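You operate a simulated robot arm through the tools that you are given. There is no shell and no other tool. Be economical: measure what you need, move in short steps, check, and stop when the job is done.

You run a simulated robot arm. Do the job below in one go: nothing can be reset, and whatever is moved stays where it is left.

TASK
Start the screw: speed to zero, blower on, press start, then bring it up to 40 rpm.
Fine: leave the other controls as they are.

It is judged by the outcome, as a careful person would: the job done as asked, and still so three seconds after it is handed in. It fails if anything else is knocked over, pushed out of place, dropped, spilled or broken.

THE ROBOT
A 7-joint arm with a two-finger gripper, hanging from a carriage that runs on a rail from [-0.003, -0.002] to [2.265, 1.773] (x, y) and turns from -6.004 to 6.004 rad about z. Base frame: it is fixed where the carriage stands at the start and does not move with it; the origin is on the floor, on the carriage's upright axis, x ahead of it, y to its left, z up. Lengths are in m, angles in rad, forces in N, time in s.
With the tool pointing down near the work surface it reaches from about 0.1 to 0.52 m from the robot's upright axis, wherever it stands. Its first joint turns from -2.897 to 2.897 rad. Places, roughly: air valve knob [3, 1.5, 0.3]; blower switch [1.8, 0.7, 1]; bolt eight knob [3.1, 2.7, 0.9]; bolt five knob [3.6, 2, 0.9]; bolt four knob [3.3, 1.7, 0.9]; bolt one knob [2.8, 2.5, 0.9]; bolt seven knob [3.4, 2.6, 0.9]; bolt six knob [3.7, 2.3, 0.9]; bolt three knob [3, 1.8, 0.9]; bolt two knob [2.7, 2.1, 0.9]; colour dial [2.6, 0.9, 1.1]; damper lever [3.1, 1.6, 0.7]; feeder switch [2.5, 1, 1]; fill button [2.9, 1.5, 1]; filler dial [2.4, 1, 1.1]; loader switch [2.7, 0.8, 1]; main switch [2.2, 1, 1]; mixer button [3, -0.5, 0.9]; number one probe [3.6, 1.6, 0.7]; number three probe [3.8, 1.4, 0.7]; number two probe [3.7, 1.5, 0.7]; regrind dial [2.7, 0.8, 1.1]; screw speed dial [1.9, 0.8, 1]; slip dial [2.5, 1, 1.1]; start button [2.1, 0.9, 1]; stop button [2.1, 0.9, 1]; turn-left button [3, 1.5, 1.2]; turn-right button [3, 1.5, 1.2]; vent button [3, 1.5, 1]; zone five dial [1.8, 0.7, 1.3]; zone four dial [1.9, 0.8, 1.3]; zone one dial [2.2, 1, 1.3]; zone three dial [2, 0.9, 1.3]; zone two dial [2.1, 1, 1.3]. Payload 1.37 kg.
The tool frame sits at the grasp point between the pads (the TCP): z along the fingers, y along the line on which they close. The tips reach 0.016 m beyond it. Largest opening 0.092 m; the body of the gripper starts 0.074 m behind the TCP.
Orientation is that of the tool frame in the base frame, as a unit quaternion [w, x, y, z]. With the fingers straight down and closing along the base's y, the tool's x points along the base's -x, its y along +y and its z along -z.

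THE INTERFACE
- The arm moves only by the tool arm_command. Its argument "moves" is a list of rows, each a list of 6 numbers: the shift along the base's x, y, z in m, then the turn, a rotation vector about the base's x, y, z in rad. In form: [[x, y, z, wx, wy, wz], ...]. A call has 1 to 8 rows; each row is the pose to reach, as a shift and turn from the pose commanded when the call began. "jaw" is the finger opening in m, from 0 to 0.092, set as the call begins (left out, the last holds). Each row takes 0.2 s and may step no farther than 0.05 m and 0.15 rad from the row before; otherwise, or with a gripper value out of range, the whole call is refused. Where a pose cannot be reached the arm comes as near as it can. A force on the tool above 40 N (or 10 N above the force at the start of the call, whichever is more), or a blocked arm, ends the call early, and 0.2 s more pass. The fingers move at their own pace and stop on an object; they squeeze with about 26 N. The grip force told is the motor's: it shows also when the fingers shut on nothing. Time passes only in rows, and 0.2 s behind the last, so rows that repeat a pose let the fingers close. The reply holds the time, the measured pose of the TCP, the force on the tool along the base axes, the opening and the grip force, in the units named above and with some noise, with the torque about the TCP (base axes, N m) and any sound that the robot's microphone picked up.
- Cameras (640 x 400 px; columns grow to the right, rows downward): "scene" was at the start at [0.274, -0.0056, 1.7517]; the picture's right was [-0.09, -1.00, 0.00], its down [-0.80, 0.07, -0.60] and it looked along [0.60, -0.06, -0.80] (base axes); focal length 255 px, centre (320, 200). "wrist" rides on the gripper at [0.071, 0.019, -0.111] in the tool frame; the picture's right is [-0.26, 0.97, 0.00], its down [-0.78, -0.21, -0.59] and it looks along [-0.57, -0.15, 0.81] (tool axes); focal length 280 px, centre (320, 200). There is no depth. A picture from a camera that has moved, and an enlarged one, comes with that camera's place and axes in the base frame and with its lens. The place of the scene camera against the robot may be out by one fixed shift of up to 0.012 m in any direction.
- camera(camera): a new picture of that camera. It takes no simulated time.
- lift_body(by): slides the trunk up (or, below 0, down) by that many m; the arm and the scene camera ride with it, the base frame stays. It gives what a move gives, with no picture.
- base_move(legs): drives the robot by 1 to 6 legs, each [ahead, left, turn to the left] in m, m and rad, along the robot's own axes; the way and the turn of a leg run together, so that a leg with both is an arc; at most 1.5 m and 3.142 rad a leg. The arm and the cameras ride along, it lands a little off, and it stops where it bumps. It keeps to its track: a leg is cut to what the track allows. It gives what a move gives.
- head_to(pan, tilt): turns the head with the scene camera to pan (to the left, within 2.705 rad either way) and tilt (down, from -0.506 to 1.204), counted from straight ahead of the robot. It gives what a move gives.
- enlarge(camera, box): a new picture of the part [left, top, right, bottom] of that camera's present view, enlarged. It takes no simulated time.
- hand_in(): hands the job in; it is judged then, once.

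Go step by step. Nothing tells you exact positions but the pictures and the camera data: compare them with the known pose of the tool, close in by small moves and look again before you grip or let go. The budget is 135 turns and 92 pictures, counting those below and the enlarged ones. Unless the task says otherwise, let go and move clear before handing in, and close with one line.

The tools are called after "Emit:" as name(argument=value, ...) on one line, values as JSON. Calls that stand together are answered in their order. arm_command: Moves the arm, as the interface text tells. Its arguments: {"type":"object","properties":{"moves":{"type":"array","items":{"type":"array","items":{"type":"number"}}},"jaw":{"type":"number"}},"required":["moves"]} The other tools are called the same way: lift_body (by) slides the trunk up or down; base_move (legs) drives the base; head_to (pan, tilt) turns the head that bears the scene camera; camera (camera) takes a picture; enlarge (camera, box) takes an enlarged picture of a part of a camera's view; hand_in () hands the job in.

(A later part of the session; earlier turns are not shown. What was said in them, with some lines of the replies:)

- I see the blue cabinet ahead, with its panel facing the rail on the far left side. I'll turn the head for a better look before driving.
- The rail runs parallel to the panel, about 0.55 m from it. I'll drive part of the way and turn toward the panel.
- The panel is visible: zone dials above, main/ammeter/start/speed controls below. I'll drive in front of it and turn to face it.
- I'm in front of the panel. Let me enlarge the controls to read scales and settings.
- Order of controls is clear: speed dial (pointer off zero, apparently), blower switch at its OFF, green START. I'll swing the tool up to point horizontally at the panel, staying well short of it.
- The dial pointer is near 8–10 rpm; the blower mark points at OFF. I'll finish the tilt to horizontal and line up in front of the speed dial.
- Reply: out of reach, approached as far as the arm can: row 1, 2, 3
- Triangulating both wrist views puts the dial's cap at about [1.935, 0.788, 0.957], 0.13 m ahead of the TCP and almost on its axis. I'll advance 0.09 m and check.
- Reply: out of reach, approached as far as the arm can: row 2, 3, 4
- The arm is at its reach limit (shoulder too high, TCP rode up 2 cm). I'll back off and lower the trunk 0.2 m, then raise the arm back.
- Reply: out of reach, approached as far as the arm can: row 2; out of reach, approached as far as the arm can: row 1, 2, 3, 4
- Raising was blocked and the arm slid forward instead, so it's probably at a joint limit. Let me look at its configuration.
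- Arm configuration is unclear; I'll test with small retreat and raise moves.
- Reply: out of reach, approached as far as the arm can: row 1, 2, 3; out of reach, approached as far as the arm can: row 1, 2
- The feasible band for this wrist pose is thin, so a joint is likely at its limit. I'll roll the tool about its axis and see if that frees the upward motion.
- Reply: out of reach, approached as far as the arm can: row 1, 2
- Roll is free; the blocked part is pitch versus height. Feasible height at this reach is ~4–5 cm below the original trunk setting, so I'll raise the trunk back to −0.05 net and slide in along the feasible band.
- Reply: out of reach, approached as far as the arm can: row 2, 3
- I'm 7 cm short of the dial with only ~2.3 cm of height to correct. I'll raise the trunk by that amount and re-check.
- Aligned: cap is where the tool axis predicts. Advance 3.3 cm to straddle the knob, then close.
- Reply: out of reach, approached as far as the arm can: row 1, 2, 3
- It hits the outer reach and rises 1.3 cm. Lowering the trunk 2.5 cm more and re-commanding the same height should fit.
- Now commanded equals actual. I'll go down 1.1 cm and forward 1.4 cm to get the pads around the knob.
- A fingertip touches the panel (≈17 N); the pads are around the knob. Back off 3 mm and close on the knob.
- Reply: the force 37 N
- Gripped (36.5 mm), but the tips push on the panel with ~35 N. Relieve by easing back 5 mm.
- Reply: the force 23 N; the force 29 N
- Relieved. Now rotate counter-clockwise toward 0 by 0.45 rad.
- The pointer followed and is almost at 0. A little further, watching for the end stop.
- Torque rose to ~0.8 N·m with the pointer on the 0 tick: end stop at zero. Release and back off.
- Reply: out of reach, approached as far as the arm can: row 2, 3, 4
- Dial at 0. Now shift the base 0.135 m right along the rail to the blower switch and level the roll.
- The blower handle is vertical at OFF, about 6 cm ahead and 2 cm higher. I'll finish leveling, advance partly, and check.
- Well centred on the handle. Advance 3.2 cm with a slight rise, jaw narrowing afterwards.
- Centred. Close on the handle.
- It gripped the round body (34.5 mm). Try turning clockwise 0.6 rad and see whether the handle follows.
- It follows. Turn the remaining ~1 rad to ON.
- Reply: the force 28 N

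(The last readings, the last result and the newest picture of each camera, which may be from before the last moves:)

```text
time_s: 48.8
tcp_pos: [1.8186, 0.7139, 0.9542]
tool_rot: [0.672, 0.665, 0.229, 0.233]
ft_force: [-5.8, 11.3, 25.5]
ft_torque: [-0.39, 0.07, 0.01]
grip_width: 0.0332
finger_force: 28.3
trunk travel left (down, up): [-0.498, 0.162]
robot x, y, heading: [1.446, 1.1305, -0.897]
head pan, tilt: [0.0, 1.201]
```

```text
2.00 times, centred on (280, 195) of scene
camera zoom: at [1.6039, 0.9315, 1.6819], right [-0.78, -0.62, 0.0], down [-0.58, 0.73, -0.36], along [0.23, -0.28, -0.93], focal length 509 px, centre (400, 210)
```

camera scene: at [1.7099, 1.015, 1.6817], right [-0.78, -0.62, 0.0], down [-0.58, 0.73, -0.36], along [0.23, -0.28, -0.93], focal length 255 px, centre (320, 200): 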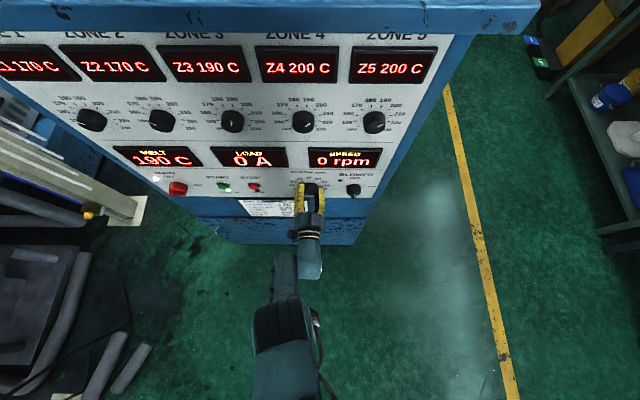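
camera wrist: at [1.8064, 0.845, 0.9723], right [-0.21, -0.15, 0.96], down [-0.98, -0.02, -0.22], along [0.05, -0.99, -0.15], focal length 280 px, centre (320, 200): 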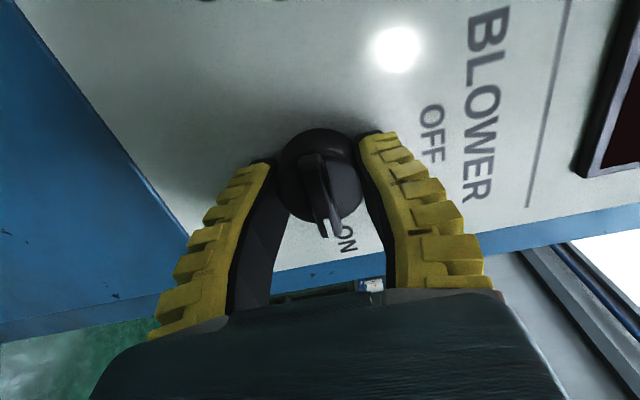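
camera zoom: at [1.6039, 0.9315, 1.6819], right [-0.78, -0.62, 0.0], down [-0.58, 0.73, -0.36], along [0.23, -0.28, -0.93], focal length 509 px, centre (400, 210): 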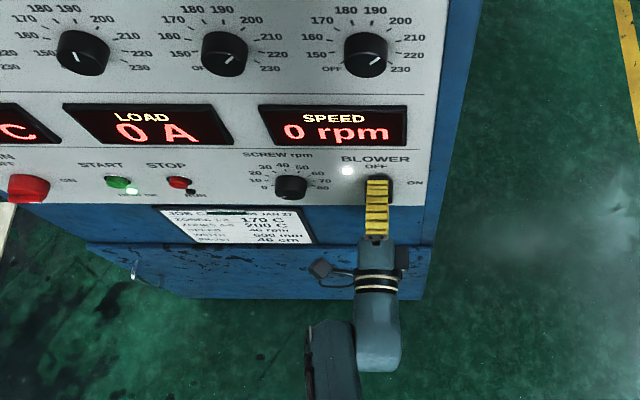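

The blower lamp is lit and the handle points to ON. Release and back off.

Emit:
arm_command(moves=[[0, 0, 0, 0, 0, 0], [0, 0, 0, 0, 0, 0], [0, 0, 0, 0, 0, 0]], jaw=0.075)

Emit:
arm_command(moves=[[-0.0156, 0.0196, -0.008, 0, 0, 0], [-0.0311, 0.0391, -0.016, 0, 0, 0], [-0.0436, 0.0548, -0.022, 0, 0, 0], [-0.0436, 0.0548, -0.022, 0, 0, 0]])

Emit:
camera(camera="wrist")

Emit:
enlarge(camera="scene", box=[120, 130, 440, 260])

```text
time_s: 49.6
tcp_pos: [1.818, 0.7143, 0.951]
tool_rot: [0.669, 0.668, 0.231, 0.23]
ft_force: [0.2, -0.2, 0.0]
ft_torque: [-0.02, 0.0, 0.0]
grip_width: 0.0768
finger_force: 1.1
trunk travel left (down, up): [-0.498, 0.162]
robot x, y, heading: [1.4469, 1.1336, -0.902]
head pan, tilt: [0.0, 1.201]
```

```text
time_s: 50.6
tcp_pos: [1.7749, 0.7694, 0.9305]
tool_rot: [0.67, 0.667, 0.231, 0.231]
ft_force: [0.2, 0.1, 0.4]
ft_torque: [0.0, 0.01, 0.01]
grip_width: 0.0766
finger_force: 1.0
trunk travel left (down, up): [-0.498, 0.162]
robot x, y, heading: [1.4461, 1.13, -0.897]
head pan, tilt: [0.0, 1.201]
```

```text
60 pictures are left
camera wrist: at [1.7613, 0.9014, 0.9484], right [-0.21, -0.16, 0.97], down [-0.98, -0.02, -0.21], along [0.05, -0.99, -0.15], focal length 280 px, centre (320, 200)
```

wrist: 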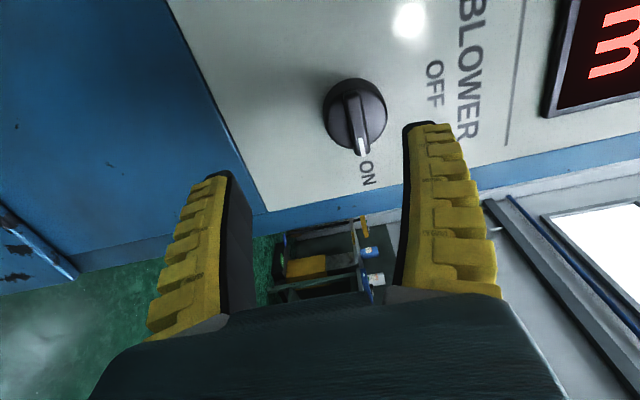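

```text
2.00 times, centred on (280, 195) of scene
camera zoom: at [1.6039, 0.9314, 1.6818], right [-0.78, -0.62, 0.0], down [-0.58, 0.73, -0.36], along [0.23, -0.28, -0.93], focal length 509 px, centre (400, 210)
```

zoom: 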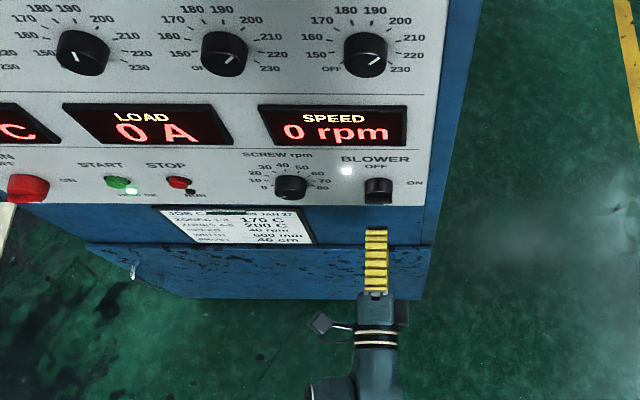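

Blower stays ON. Next: close the jaw, roll back level, and shift 0.40 m left to the START button.

Emit:
base_move(legs=[[0, 0.4, 0]])

Emit:
arm_command(moves=[[0, 0, 0, -0.0903, 0.1135, 0], [0, 0, 0, -0.1806, 0.227, 0], [0, 0, 0, -0.2709, 0.3405, 0], [0, 0, 0, -0.3612, 0.454, 0], [0, 0, 0, -0.4515, 0.5675, 0], [0, 0, 0, -0.5418, 0.681, 0], [0, 0, 0, -0.6163, 0.7748, 0]], jaw=0.0)

Emit:
arm_command(moves=[[0, 0, 0, -0.0903, 0.1135, 0], [0, 0, 0, -0.1806, 0.227, 0], [0, 0, 0, -0.2709, 0.3405, 0], [0, 0, 0, -0.3612, 0.454, 0]])

Emit:
camera(camera="wrist")

```text
time_s: 53.1
tcp_pos: [2.0909, 1.0167, 0.9305]
tool_rot: [0.67, 0.669, 0.23, 0.228]
ft_force: [-0.3, 0.2, -0.4]
ft_torque: [0.0, 0.01, -0.02]
grip_width: 0.0769
finger_force: 1.1
trunk travel left (down, up): [-0.498, 0.162]
robot x, y, heading: [1.7676, 1.3804, -0.905]
head pan, tilt: [0.0, 1.201]
```

```text
time_s: 54.7
tcp_pos: [2.091, 1.0171, 0.9287]
tool_rot: [0.702, 0.473, 0.519, -0.117]
ft_force: [-0.7, -0.5, 0.8]
ft_torque: [-0.03, 0.01, -0.02]
grip_width: 0.0003
finger_force: 26.2
trunk travel left (down, up): [-0.498, 0.162]
robot x, y, heading: [1.7642, 1.3773, -0.906]
head pan, tilt: [0.0, 1.201]
```

```text
time_s: 55.7
tcp_pos: [2.0913, 1.0173, 0.9302]
tool_rot: [0.642, 0.302, 0.633, -0.31]
ft_force: [0.3, 0.6, -0.2]
ft_torque: [0.01, -0.02, 0.04]
grip_width: 0.0
finger_force: 26.0
trunk travel left (down, up): [-0.498, 0.162]
robot x, y, heading: [1.7635, 1.3772, -0.904]
head pan, tilt: [0.0, 1.201]
```

```text
58 pictures are left
camera wrist: at [2.0368, 1.1152, 0.8572], right [0.75, 0.61, 0.26], down [-0.54, 0.34, 0.77], along [0.38, -0.72, 0.58], focal length 280 px, centre (320, 200)
```

wrist: 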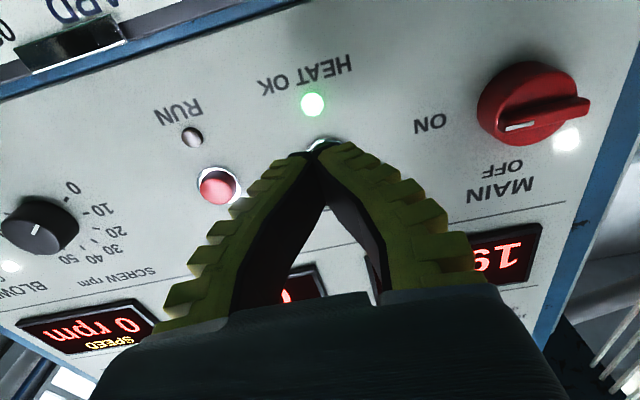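

START is hidden behind the fingertips. I'll open the jaw for a look while moving closer and higher.

Emit:
arm_command(moves=[[0.0117, -0.0079, 0.008, 0, 0, 0], [0.0226, -0.0204, 0.018, 0, 0, 0], [0.0226, -0.0204, 0.018, 0, 0, 0]], jaw=0.07)

Emit:
camera(camera="wrist")

```text
time_s: 56.5
tcp_pos: [2.1142, 0.9966, 0.9477]
tool_rot: [0.642, 0.304, 0.633, -0.309]
ft_force: [0.4, -0.4, -0.2]
ft_torque: [0.02, -0.02, -0.02]
grip_width: 0.072
finger_force: 1.5
trunk travel left (down, up): [-0.498, 0.162]
robot x, y, heading: [1.7618, 1.3811, -0.904]
head pan, tilt: [0.0, 1.201]
```

```text
57 pictures are left
camera wrist: at [2.0609, 1.0948, 0.8747], right [0.75, 0.61, 0.26], down [-0.54, 0.34, 0.77], along [0.38, -0.72, 0.58], focal length 280 px, centre (320, 200)
```

wrist: 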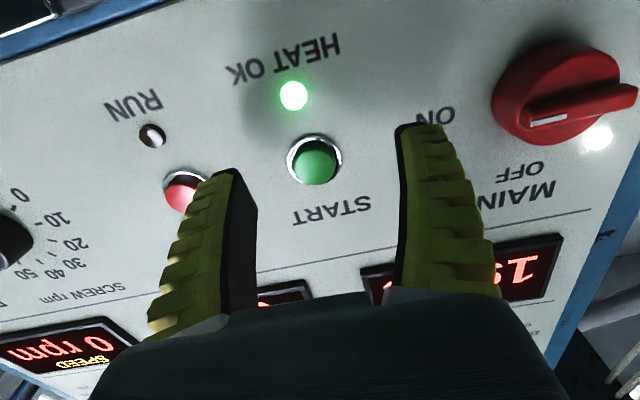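

START is in view, slightly below-left of the tool axis. Close the jaw, correct ~4 mm right and ~9 mm up, and approach to just short of it.

Emit:
arm_command(moves=[[-0.0031, -0.0025, 0.0, 0, 0, 0], [-0.0031, -0.0025, 0.0, 0, 0, 0], [-0.0031, -0.0025, 0.0, 0, 0, 0], [0.005, -0.0126, 0.005, 0, 0, 0], [0.0131, -0.0228, 0.009, 0, 0, 0], [0.0131, -0.0228, 0.009, 0, 0, 0]], jaw=0.0)

Emit:
camera(camera="wrist")

Emit:
enlarge(camera="scene", box=[240, 130, 440, 260])

```text
time_s: 57.9
tcp_pos: [2.1274, 0.9737, 0.9558]
tool_rot: [0.641, 0.304, 0.633, -0.31]
ft_force: [0.0, 0.0, -0.6]
ft_torque: [-0.02, 0.03, -0.03]
grip_width: 0.0001
finger_force: 25.4
trunk travel left (down, up): [-0.498, 0.162]
robot x, y, heading: [1.7665, 1.3827, -0.908]
head pan, tilt: [0.0, 1.201]
```

```text
56 pictures are left
camera wrist: at [2.073, 1.072, 0.8831], right [0.75, 0.61, 0.26], down [-0.54, 0.34, 0.77], along [0.38, -0.72, 0.58], focal length 280 px, centre (320, 200)
```

wrist: 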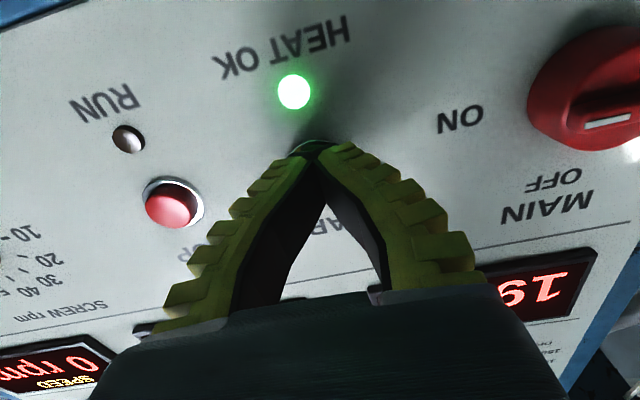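

```text
3.08 times, centred on (340, 195) of scene
camera zoom: at [1.922, 1.1803, 1.6819], right [-0.79, -0.62, 0.0], down [-0.57, 0.73, -0.36], along [0.22, -0.29, -0.93], focal length 783 px, centre (258, 215)
```

zoom: 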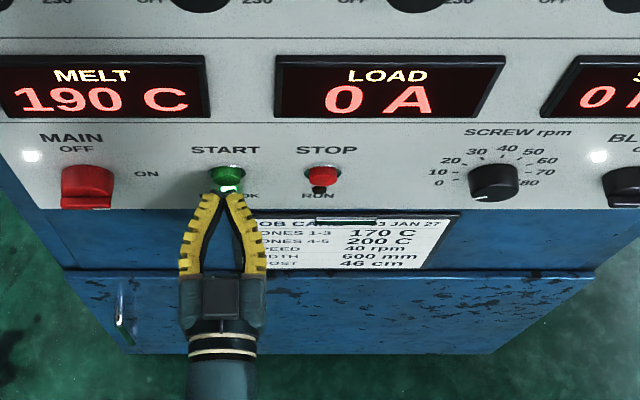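

Tip lines up with START. Press in gradually.

Emit:
arm_command(moves=[[0.0031, -0.0039, 0.001, 0, 0, 0], [0.0062, -0.0078, 0.001, 0, 0, 0], [0.0093, -0.0117, 0.001, 0, 0, 0]])

Emit:
enlarge(camera="scene", box=[240, 130, 440, 260])

```text
time_s: 58.7
tcp_pos: [2.135, 0.9621, 0.9572]
tool_rot: [0.642, 0.304, 0.632, -0.309]
ft_force: [-0.8, 2.4, 0.2]
ft_torque: [-0.01, 0.0, 0.03]
grip_width: 0.0062
finger_force: 26.9
trunk travel left (down, up): [-0.498, 0.162]
robot x, y, heading: [1.7616, 1.382, -0.905]
head pan, tilt: [0.0, 1.201]
heard: click
```

```text
3.08 times, centred on (340, 195) of scene
camera zoom: at [1.9219, 1.1805, 1.6818], right [-0.79, -0.62, 0.0], down [-0.58, 0.73, -0.36], along [0.22, -0.28, -0.93], focal length 783 px, centre (258, 215)
```

zoom: 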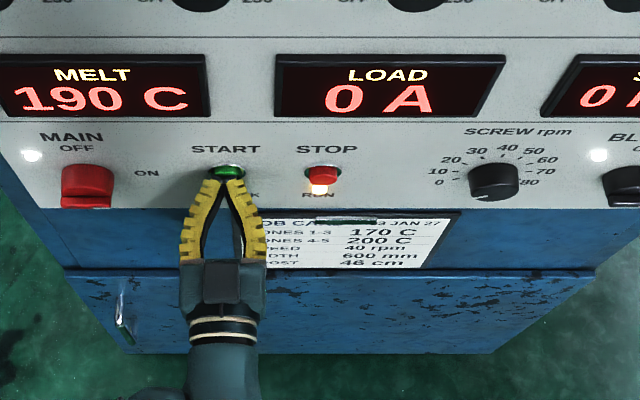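

Click, and the RUN lamp is lit. Back off, move to the speed dial, open the jaw and pre-roll counter-clockwise.

Emit:
arm_command(moves=[[-0.0156, 0.0196, -0.005, 0, 0, 0], [-0.0311, 0.0391, -0.012, 0, 0, 0], [-0.04, 0.0503, -0.022, 0, 0, 0], [-0.04, 0.0503, -0.022, 0, 0, 0]])

Emit:
base_move(legs=[[0, -0.267, 0]])

Emit:
arm_command(moves=[[0, 0, 0, -0.0903, 0.1135, 0], [0, 0, 0, -0.1806, 0.227, 0], [0, 0, 0, -0.2709, 0.3405, 0], [0, 0, 0, -0.2709, 0.3405, 0]], jaw=0.085)

Emit:
camera(camera="wrist")

```text
time_s: 59.7
tcp_pos: [2.0968, 1.0129, 0.9364]
tool_rot: [0.642, 0.304, 0.632, -0.309]
ft_force: [0.5, 0.7, 0.7]
ft_torque: [0.02, -0.03, 0.0]
grip_width: 0.0002
finger_force: 27.3
trunk travel left (down, up): [-0.498, 0.162]
robot x, y, heading: [1.7668, 1.3813, -0.907]
head pan, tilt: [0.0, 1.201]
```

```text
time_s: 61.6
tcp_pos: [1.8857, 0.848, 0.9374]
tool_rot: [0.641, 0.304, 0.633, -0.309]
ft_force: [-0.3, 0.0, 0.6]
ft_torque: [-0.01, 0.03, -0.02]
grip_width: 0.0001
finger_force: 28.3
trunk travel left (down, up): [-0.498, 0.162]
robot x, y, heading: [1.5487, 1.2127, -0.901]
head pan, tilt: [0.0, 1.201]
```

```text
time_s: 62.6
tcp_pos: [1.8856, 0.8463, 0.9364]
tool_rot: [0.56, 0.158, 0.685, -0.438]
ft_force: [0.8, 0.0, -0.2]
ft_torque: [0.02, 0.01, 0.0]
grip_width: 0.0857
finger_force: 0.3
trunk travel left (down, up): [-0.498, 0.162]
robot x, y, heading: [1.5506, 1.2137, -0.908]
head pan, tilt: [0.0, 1.201]
```

```text
53 pictures are left
camera wrist: at [1.8061, 0.9255, 0.8625], right [0.77, 0.62, -0.17], down [-0.27, 0.55, 0.79], along [0.58, -0.56, 0.59], focal length 280 px, centre (320, 200)
```

wrist: 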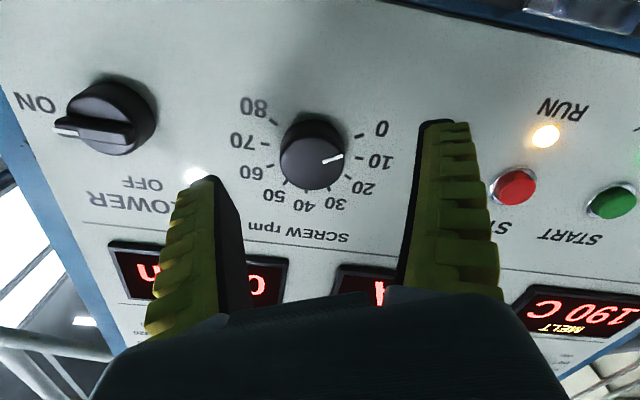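

RUN lit, dial at its zero end. Approach halfway to the earlier grip position and check alignment.

Emit:
arm_command(moves=[[0.01, -0.013, 0.006, 0, 0, 0], [0.021, -0.0275, 0.018, 0, 0, 0], [0.021, -0.0275, 0.018, 0, 0, 0]])

Emit:
camera(camera="wrist")

```text
time_s: 63.4
tcp_pos: [1.9072, 0.8191, 0.9546]
tool_rot: [0.561, 0.158, 0.685, -0.437]
ft_force: [1.0, 0.2, 0.9]
ft_torque: [-0.02, -0.01, 0.02]
grip_width: 0.0856
finger_force: 0.4
trunk travel left (down, up): [-0.498, 0.162]
robot x, y, heading: [1.5509, 1.2125, -0.906]
head pan, tilt: [0.0, 1.201]
```

```text
52 pictures are left
camera wrist: at [1.8275, 0.8976, 0.8807], right [0.77, 0.62, -0.17], down [-0.27, 0.55, 0.79], along [0.58, -0.56, 0.59], focal length 280 px, centre (320, 200)
```

wrist: 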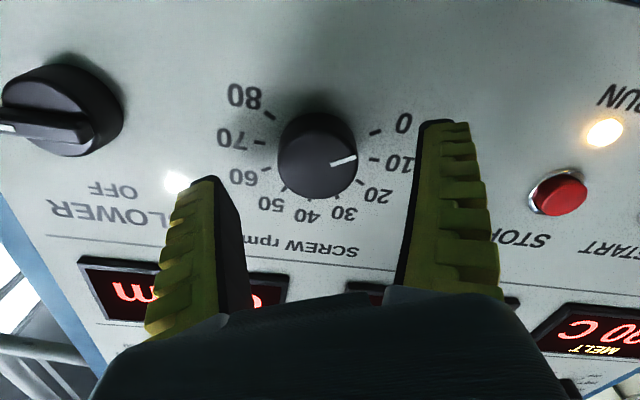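

Good alignment. Move in to the previous grip position and close.

Emit:
arm_command(moves=[[0.009, -0.012, 0.004, 0, 0, 0], [0.0178, -0.0238, 0.006, 0, 0, 0], [0.0178, -0.0238, 0.006, 0, 0, 0]])

Emit:
arm_command(moves=[[0, 0, 0, 0, 0, 0], [0, 0, 0, 0, 0, 0], [0, 0, 0, 0, 0, 0], [0, 0, 0, 0, 0, 0]], jaw=0.03)

Emit:
camera(camera="wrist")

```text
time_s: 64.2
tcp_pos: [1.9252, 0.7968, 0.9605]
tool_rot: [0.56, 0.158, 0.685, -0.438]
ft_force: [-0.2, 0.2, -0.5]
ft_torque: [0.0, -0.03, -0.03]
grip_width: 0.0859
finger_force: 0.2
trunk travel left (down, up): [-0.498, 0.162]
robot x, y, heading: [1.5493, 1.2155, -0.906]
head pan, tilt: [0.0, 1.201]
```

```text
time_s: 65.2
tcp_pos: [1.9236, 0.7965, 0.9612]
tool_rot: [0.56, 0.159, 0.685, -0.438]
ft_force: [-2.2, 4.2, 1.3]
ft_torque: [0.05, 0.1, -0.16]
grip_width: 0.0365
finger_force: 28.2
trunk travel left (down, up): [-0.498, 0.162]
robot x, y, heading: [1.5528, 1.2111, -0.903]
head pan, tilt: [0.0, 1.201]
```

```text
51 pictures are left
camera wrist: at [1.8448, 0.8758, 0.8866], right [0.77, 0.62, -0.17], down [-0.27, 0.55, 0.79], along [0.58, -0.56, 0.59], focal length 280 px, centre (320, 200)
```

wrist: 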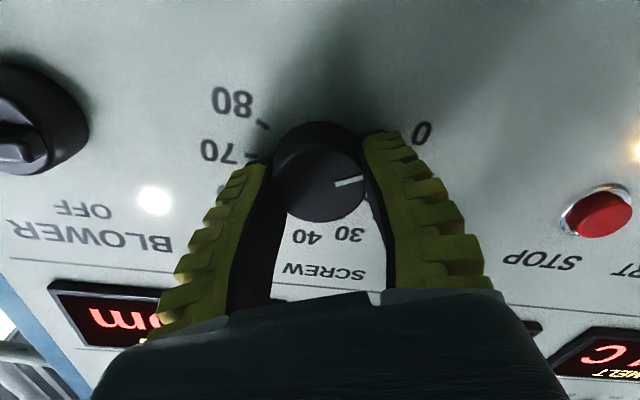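

Clean grip with low force. Turn clockwise 1.05 rad and read the display.

Emit:
arm_command(moves=[[0, 0, 0, 0.0903, -0.1135, 0], [0, 0, 0, 0.1806, -0.227, 0], [0, 0, 0, 0.2709, -0.3405, 0], [0, 0, 0, 0.3612, -0.454, 0], [0, 0, 0, 0.4515, -0.5675, 0], [0, 0, 0, 0.5418, -0.681, 0], [0, 0, 0, 0.6321, -0.7945, 0]])

Emit:
enlarge(camera="scene", box=[200, 130, 400, 260])

```text
time_s: 66.8
tcp_pos: [1.9244, 0.7975, 0.9592]
tool_rot: [0.703, 0.476, 0.517, -0.114]
ft_force: [-3.3, 9.3, 8.3]
ft_torque: [-0.24, -0.21, -0.24]
grip_width: 0.0359
finger_force: 28.1
trunk travel left (down, up): [-0.498, 0.162]
robot x, y, heading: [1.5522, 1.215, -0.904]
head pan, tilt: [0.0, 1.201]
```

```text
3.08 times, centred on (300, 195) of scene
camera zoom: at [1.71, 1.0149, 1.6817], right [-0.79, -0.62, 0.0], down [-0.58, 0.73, -0.36], along [0.22, -0.28, -0.93], focal length 783 px, centre (382, 215)
```

zoom: 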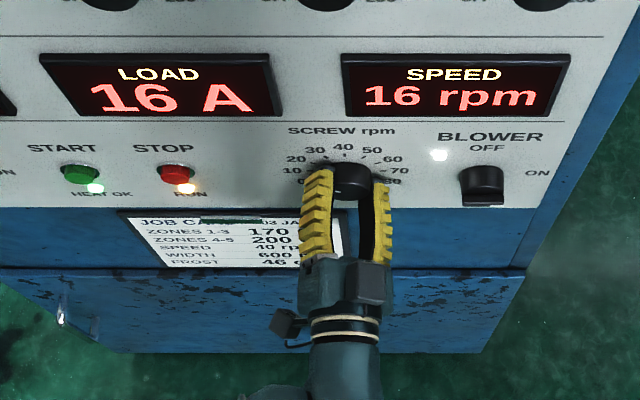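

16 rpm; it may be still ramping. Hold still and re-read.

Emit:
arm_command(moves=[[0, 0, 0, 0, 0, 0], [0, 0, 0, 0, 0, 0], [0, 0, 0, 0, 0, 0], [0, 0, 0, 0, 0, 0], [0, 0, 0, 0, 0, 0], [0, 0, 0, 0, 0, 0], [0, 0, 0, 0, 0, 0], [0, 0, 0, 0, 0, 0]])

Emit:
enlarge(camera="scene", box=[200, 130, 400, 260])

Emit:
camera(camera="wrist")

```text
time_s: 68.6
tcp_pos: [1.9238, 0.7975, 0.96]
tool_rot: [0.703, 0.474, 0.517, -0.115]
ft_force: [-0.3, 8.4, 8.6]
ft_torque: [-0.02, -0.03, 0.04]
grip_width: 0.0359
finger_force: 27.9
trunk travel left (down, up): [-0.498, 0.162]
robot x, y, heading: [1.5507, 1.216, -0.901]
head pan, tilt: [0.0, 1.201]
```

```text
3.08 times, centred on (300, 195) of scene
camera zoom: at [1.7101, 1.0149, 1.6817], right [-0.79, -0.62, 0.0], down [-0.58, 0.73, -0.36], along [0.22, -0.28, -0.93], focal length 783 px, centre (382, 215)
```

zoom: 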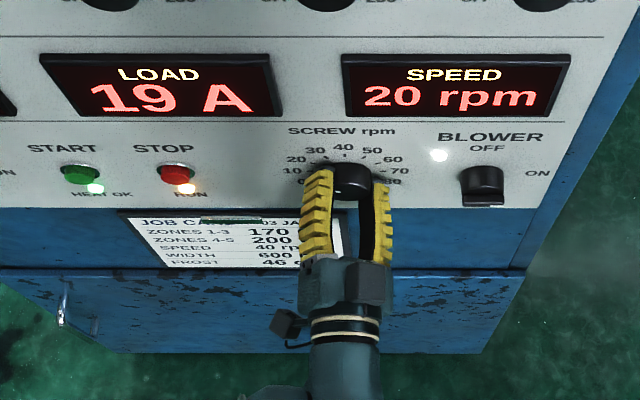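

```text
48 pictures are left
camera wrist: at [1.8987, 0.9183, 0.9094], right [0.52, 0.42, 0.75], down [-0.84, 0.09, 0.53], along [0.15, -0.9, 0.4], focal length 280 px, centre (320, 200)
```

wrist: 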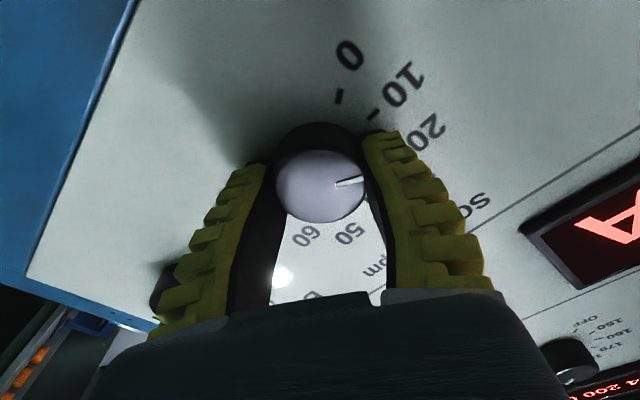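

20 rpm, matching ~0.052 rad/rpm. Turn another ~1.0 rad and hold.

Emit:
arm_command(moves=[[0, 0, 0, 0.0903, -0.1135, 0], [0, 0, 0, 0.1806, -0.227, 0], [0, 0, 0, 0.2709, -0.3405, 0], [0, 0, 0, 0.3612, -0.454, 0], [0, 0, 0, 0.4515, -0.5675, 0], [0, 0, 0, 0.5418, -0.681, 0], [0, 0, 0, 0.6201, -0.7795, 0]])

Emit:
arm_command(moves=[[0, 0, 0, 0, 0, 0], [0, 0, 0, 0, 0, 0], [0, 0, 0, 0, 0, 0], [0, 0, 0, 0, 0, 0], [0, 0, 0, 0, 0, 0], [0, 0, 0, 0, 0, 0], [0, 0, 0, 0, 0, 0], [0, 0, 0, 0, 0, 0]])

Emit:
arm_command(moves=[[0, 0, 0, 0, 0, 0], [0, 0, 0, 0, 0, 0], [0, 0, 0, 0, 0, 0], [0, 0, 0, 0, 0, 0], [0, 0, 0, 0, 0, 0], [0, 0, 0, 0, 0, 0], [0, 0, 0, 0, 0, 0], [0, 0, 0, 0, 0, 0]])

Emit:
enlarge(camera="scene", box=[200, 130, 400, 260])

Emit:
camera(camera="wrist")

```text
time_s: 70.2
tcp_pos: [1.9244, 0.7975, 0.9599]
tool_rot: [0.67, 0.669, 0.225, 0.231]
ft_force: [-4.6, 10.2, 9.2]
ft_torque: [-0.29, -0.23, 0.06]
grip_width: 0.0359
finger_force: 28.0
trunk travel left (down, up): [-0.498, 0.162]
robot x, y, heading: [1.5518, 1.2138, -0.906]
head pan, tilt: [0.0, 1.201]
```

```text
time_s: 72.0
tcp_pos: [1.9243, 0.7959, 0.9596]
tool_rot: [0.67, 0.669, 0.226, 0.23]
ft_force: [-3.8, 10.5, 8.5]
ft_torque: [-0.15, -0.14, -0.01]
grip_width: 0.0359
finger_force: 28.1
trunk travel left (down, up): [-0.498, 0.162]
robot x, y, heading: [1.5526, 1.2124, -0.903]
head pan, tilt: [0.0, 1.201]
```

```text
time_s: 73.8
tcp_pos: [1.9237, 0.7978, 0.9599]
tool_rot: [0.669, 0.669, 0.226, 0.231]
ft_force: [-3.3, 10.5, 7.8]
ft_torque: [-0.12, -0.11, 0.02]
grip_width: 0.0357
finger_force: 28.1
trunk travel left (down, up): [-0.498, 0.162]
robot x, y, heading: [1.5502, 1.2167, -0.902]
head pan, tilt: [0.0, 1.201]
```

```text
3.08 times, centred on (300, 195) of scene
camera zoom: at [1.7099, 1.015, 1.6816], right [-0.79, -0.62, 0.0], down [-0.58, 0.73, -0.36], along [0.22, -0.28, -0.93], focal length 783 px, centre (382, 215)
```

zoom: 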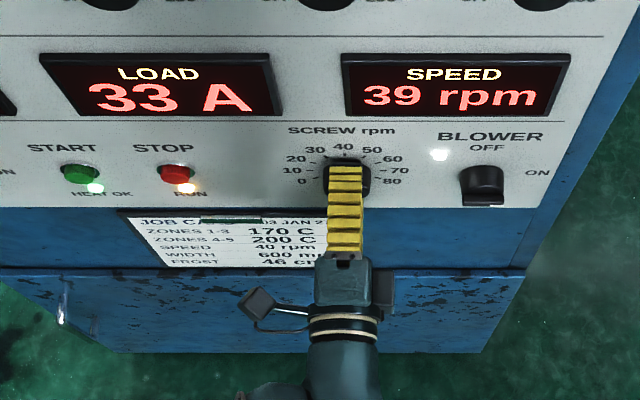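

```text
46 pictures are left
camera wrist: at [1.9121, 0.9286, 0.9788], right [-0.21, -0.16, 0.96], down [-0.98, -0.01, -0.22], along [0.04, -0.99, -0.15], focal length 280 px, centre (320, 200)
```

wrist: 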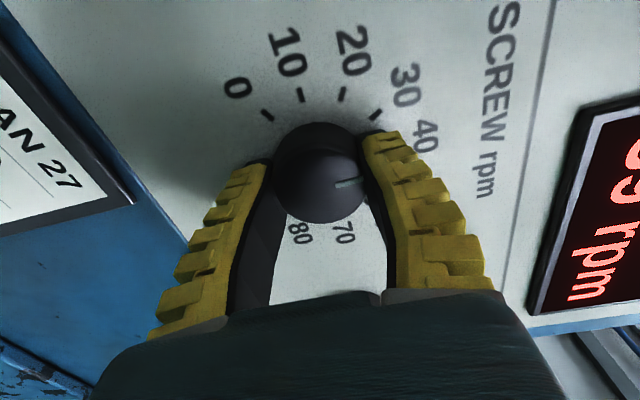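

39 rpm and settled. Nudge clockwise 0.05 rad and re-read.

Emit:
arm_command(moves=[[0, 0, 0, 0.0311, -0.0391, 0], [0, 0, 0, 0.0311, -0.0391, 0], [0, 0, 0, 0.0311, -0.0391, 0], [0, 0, 0, 0.0311, -0.0391, 0], [0, 0, 0, 0.0311, -0.0391, 0], [0, 0, 0, 0.0311, -0.0391, 0], [0, 0, 0, 0.0311, -0.0391, 0], [0, 0, 0, 0.0311, -0.0391, 0]])

Emit:
enlarge(camera="scene", box=[200, 130, 400, 260])

```text
time_s: 75.6
tcp_pos: [1.9238, 0.7966, 0.9607]
tool_rot: [0.664, 0.675, 0.209, 0.246]
ft_force: [0.7, 5.8, 1.6]
ft_torque: [-0.07, -0.06, 0.03]
grip_width: 0.0358
finger_force: 27.9
trunk travel left (down, up): [-0.498, 0.162]
robot x, y, heading: [1.5509, 1.2135, -0.901]
head pan, tilt: [0.0, 1.201]
```

```text
3.08 times, centred on (300, 195) of scene
camera zoom: at [1.7101, 1.0149, 1.6817], right [-0.79, -0.62, 0.0], down [-0.58, 0.73, -0.36], along [0.22, -0.28, -0.93], focal length 783 px, centre (382, 215)
```

zoom: 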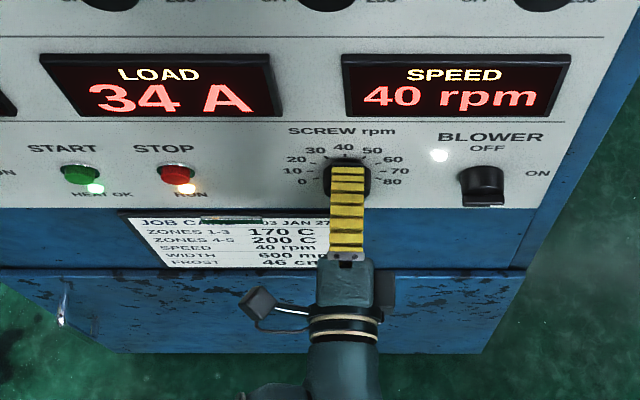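

40 rpm. Release and back off, then verify it holds.

Emit:
arm_command(moves=[[0, 0, 0, 0, 0, 0], [0, 0, 0, 0, 0, 0], [0, 0, 0, 0, 0, 0], [0, 0, 0, 0, 0, 0]], jaw=0.075)

Emit:
arm_command(moves=[[-0.0156, 0.0196, -0.006, 0, 0, 0], [-0.0311, 0.0391, -0.014, 0, 0, 0], [-0.0436, 0.0548, -0.022, 0, 0, 0], [-0.0436, 0.0548, -0.022, 0, 0, 0], [-0.0436, 0.0548, -0.022, 0, 0, 0], [-0.0436, 0.0548, -0.022, 0, 0, 0], [-0.0436, 0.0548, -0.022, 0, 0, 0]])

Emit:
enlarge(camera="scene", box=[100, 110, 420, 260])

Emit:
camera(camera="wrist")

```text
time_s: 76.6
tcp_pos: [1.9236, 0.7966, 0.9599]
tool_rot: [0.664, 0.674, 0.21, 0.247]
ft_force: [0.9, 0.4, -0.1]
ft_torque: [-0.02, -0.02, 0.01]
grip_width: 0.0764
finger_force: 1.4
trunk travel left (down, up): [-0.498, 0.162]
robot x, y, heading: [1.5538, 1.216, -0.906]
head pan, tilt: [0.0, 1.201]
```

```text
time_s: 78.2
tcp_pos: [1.8812, 0.8519, 0.9387]
tool_rot: [0.664, 0.674, 0.21, 0.247]
ft_force: [0.4, -0.8, 0.5]
ft_torque: [0.02, 0.0, 0.03]
grip_width: 0.0767
finger_force: 1.3
trunk travel left (down, up): [-0.498, 0.162]
robot x, y, heading: [1.5515, 1.2099, -0.901]
head pan, tilt: [0.0, 1.201]
```

```text
2.00 times, centred on (260, 185) of scene
camera zoom: at [1.71, 1.0144, 1.6818], right [-0.79, -0.62, 0.0], down [-0.58, 0.73, -0.36], along [0.22, -0.28, -0.93], focal length 509 px, centre (440, 230)
```

zoom: 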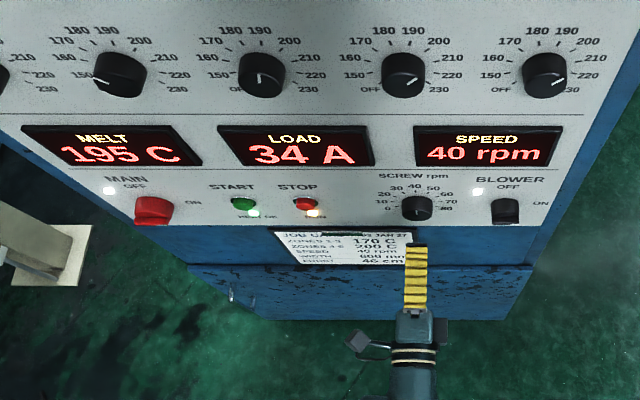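

```text
43 pictures are left
camera wrist: at [1.8692, 0.9834, 0.9612], right [-0.25, -0.19, 0.95], down [-0.97, 0.0, -0.26], along [0.05, -0.98, -0.18], focal length 280 px, centre (320, 200)
```

wrist: 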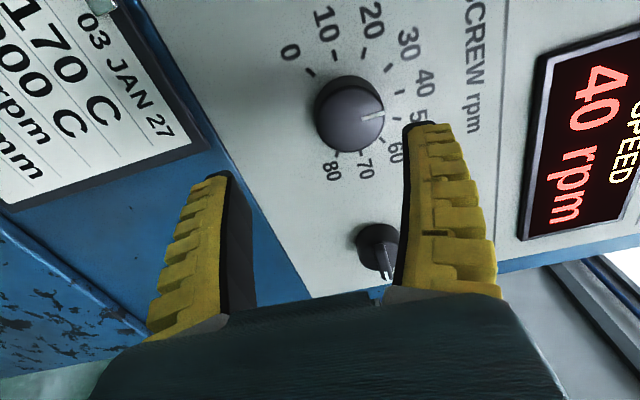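

The display holds 40 rpm, the RUN and blower lamps are lit, and the arm is clear of the panel, so I'm handing in.

Emit:
hand_in()

```text
The job is handed in.
```

The screw is running at 40 rpm: I set the speed to zero, switched the blower on, pressed start, then brought the speed up, and touched no other controls.
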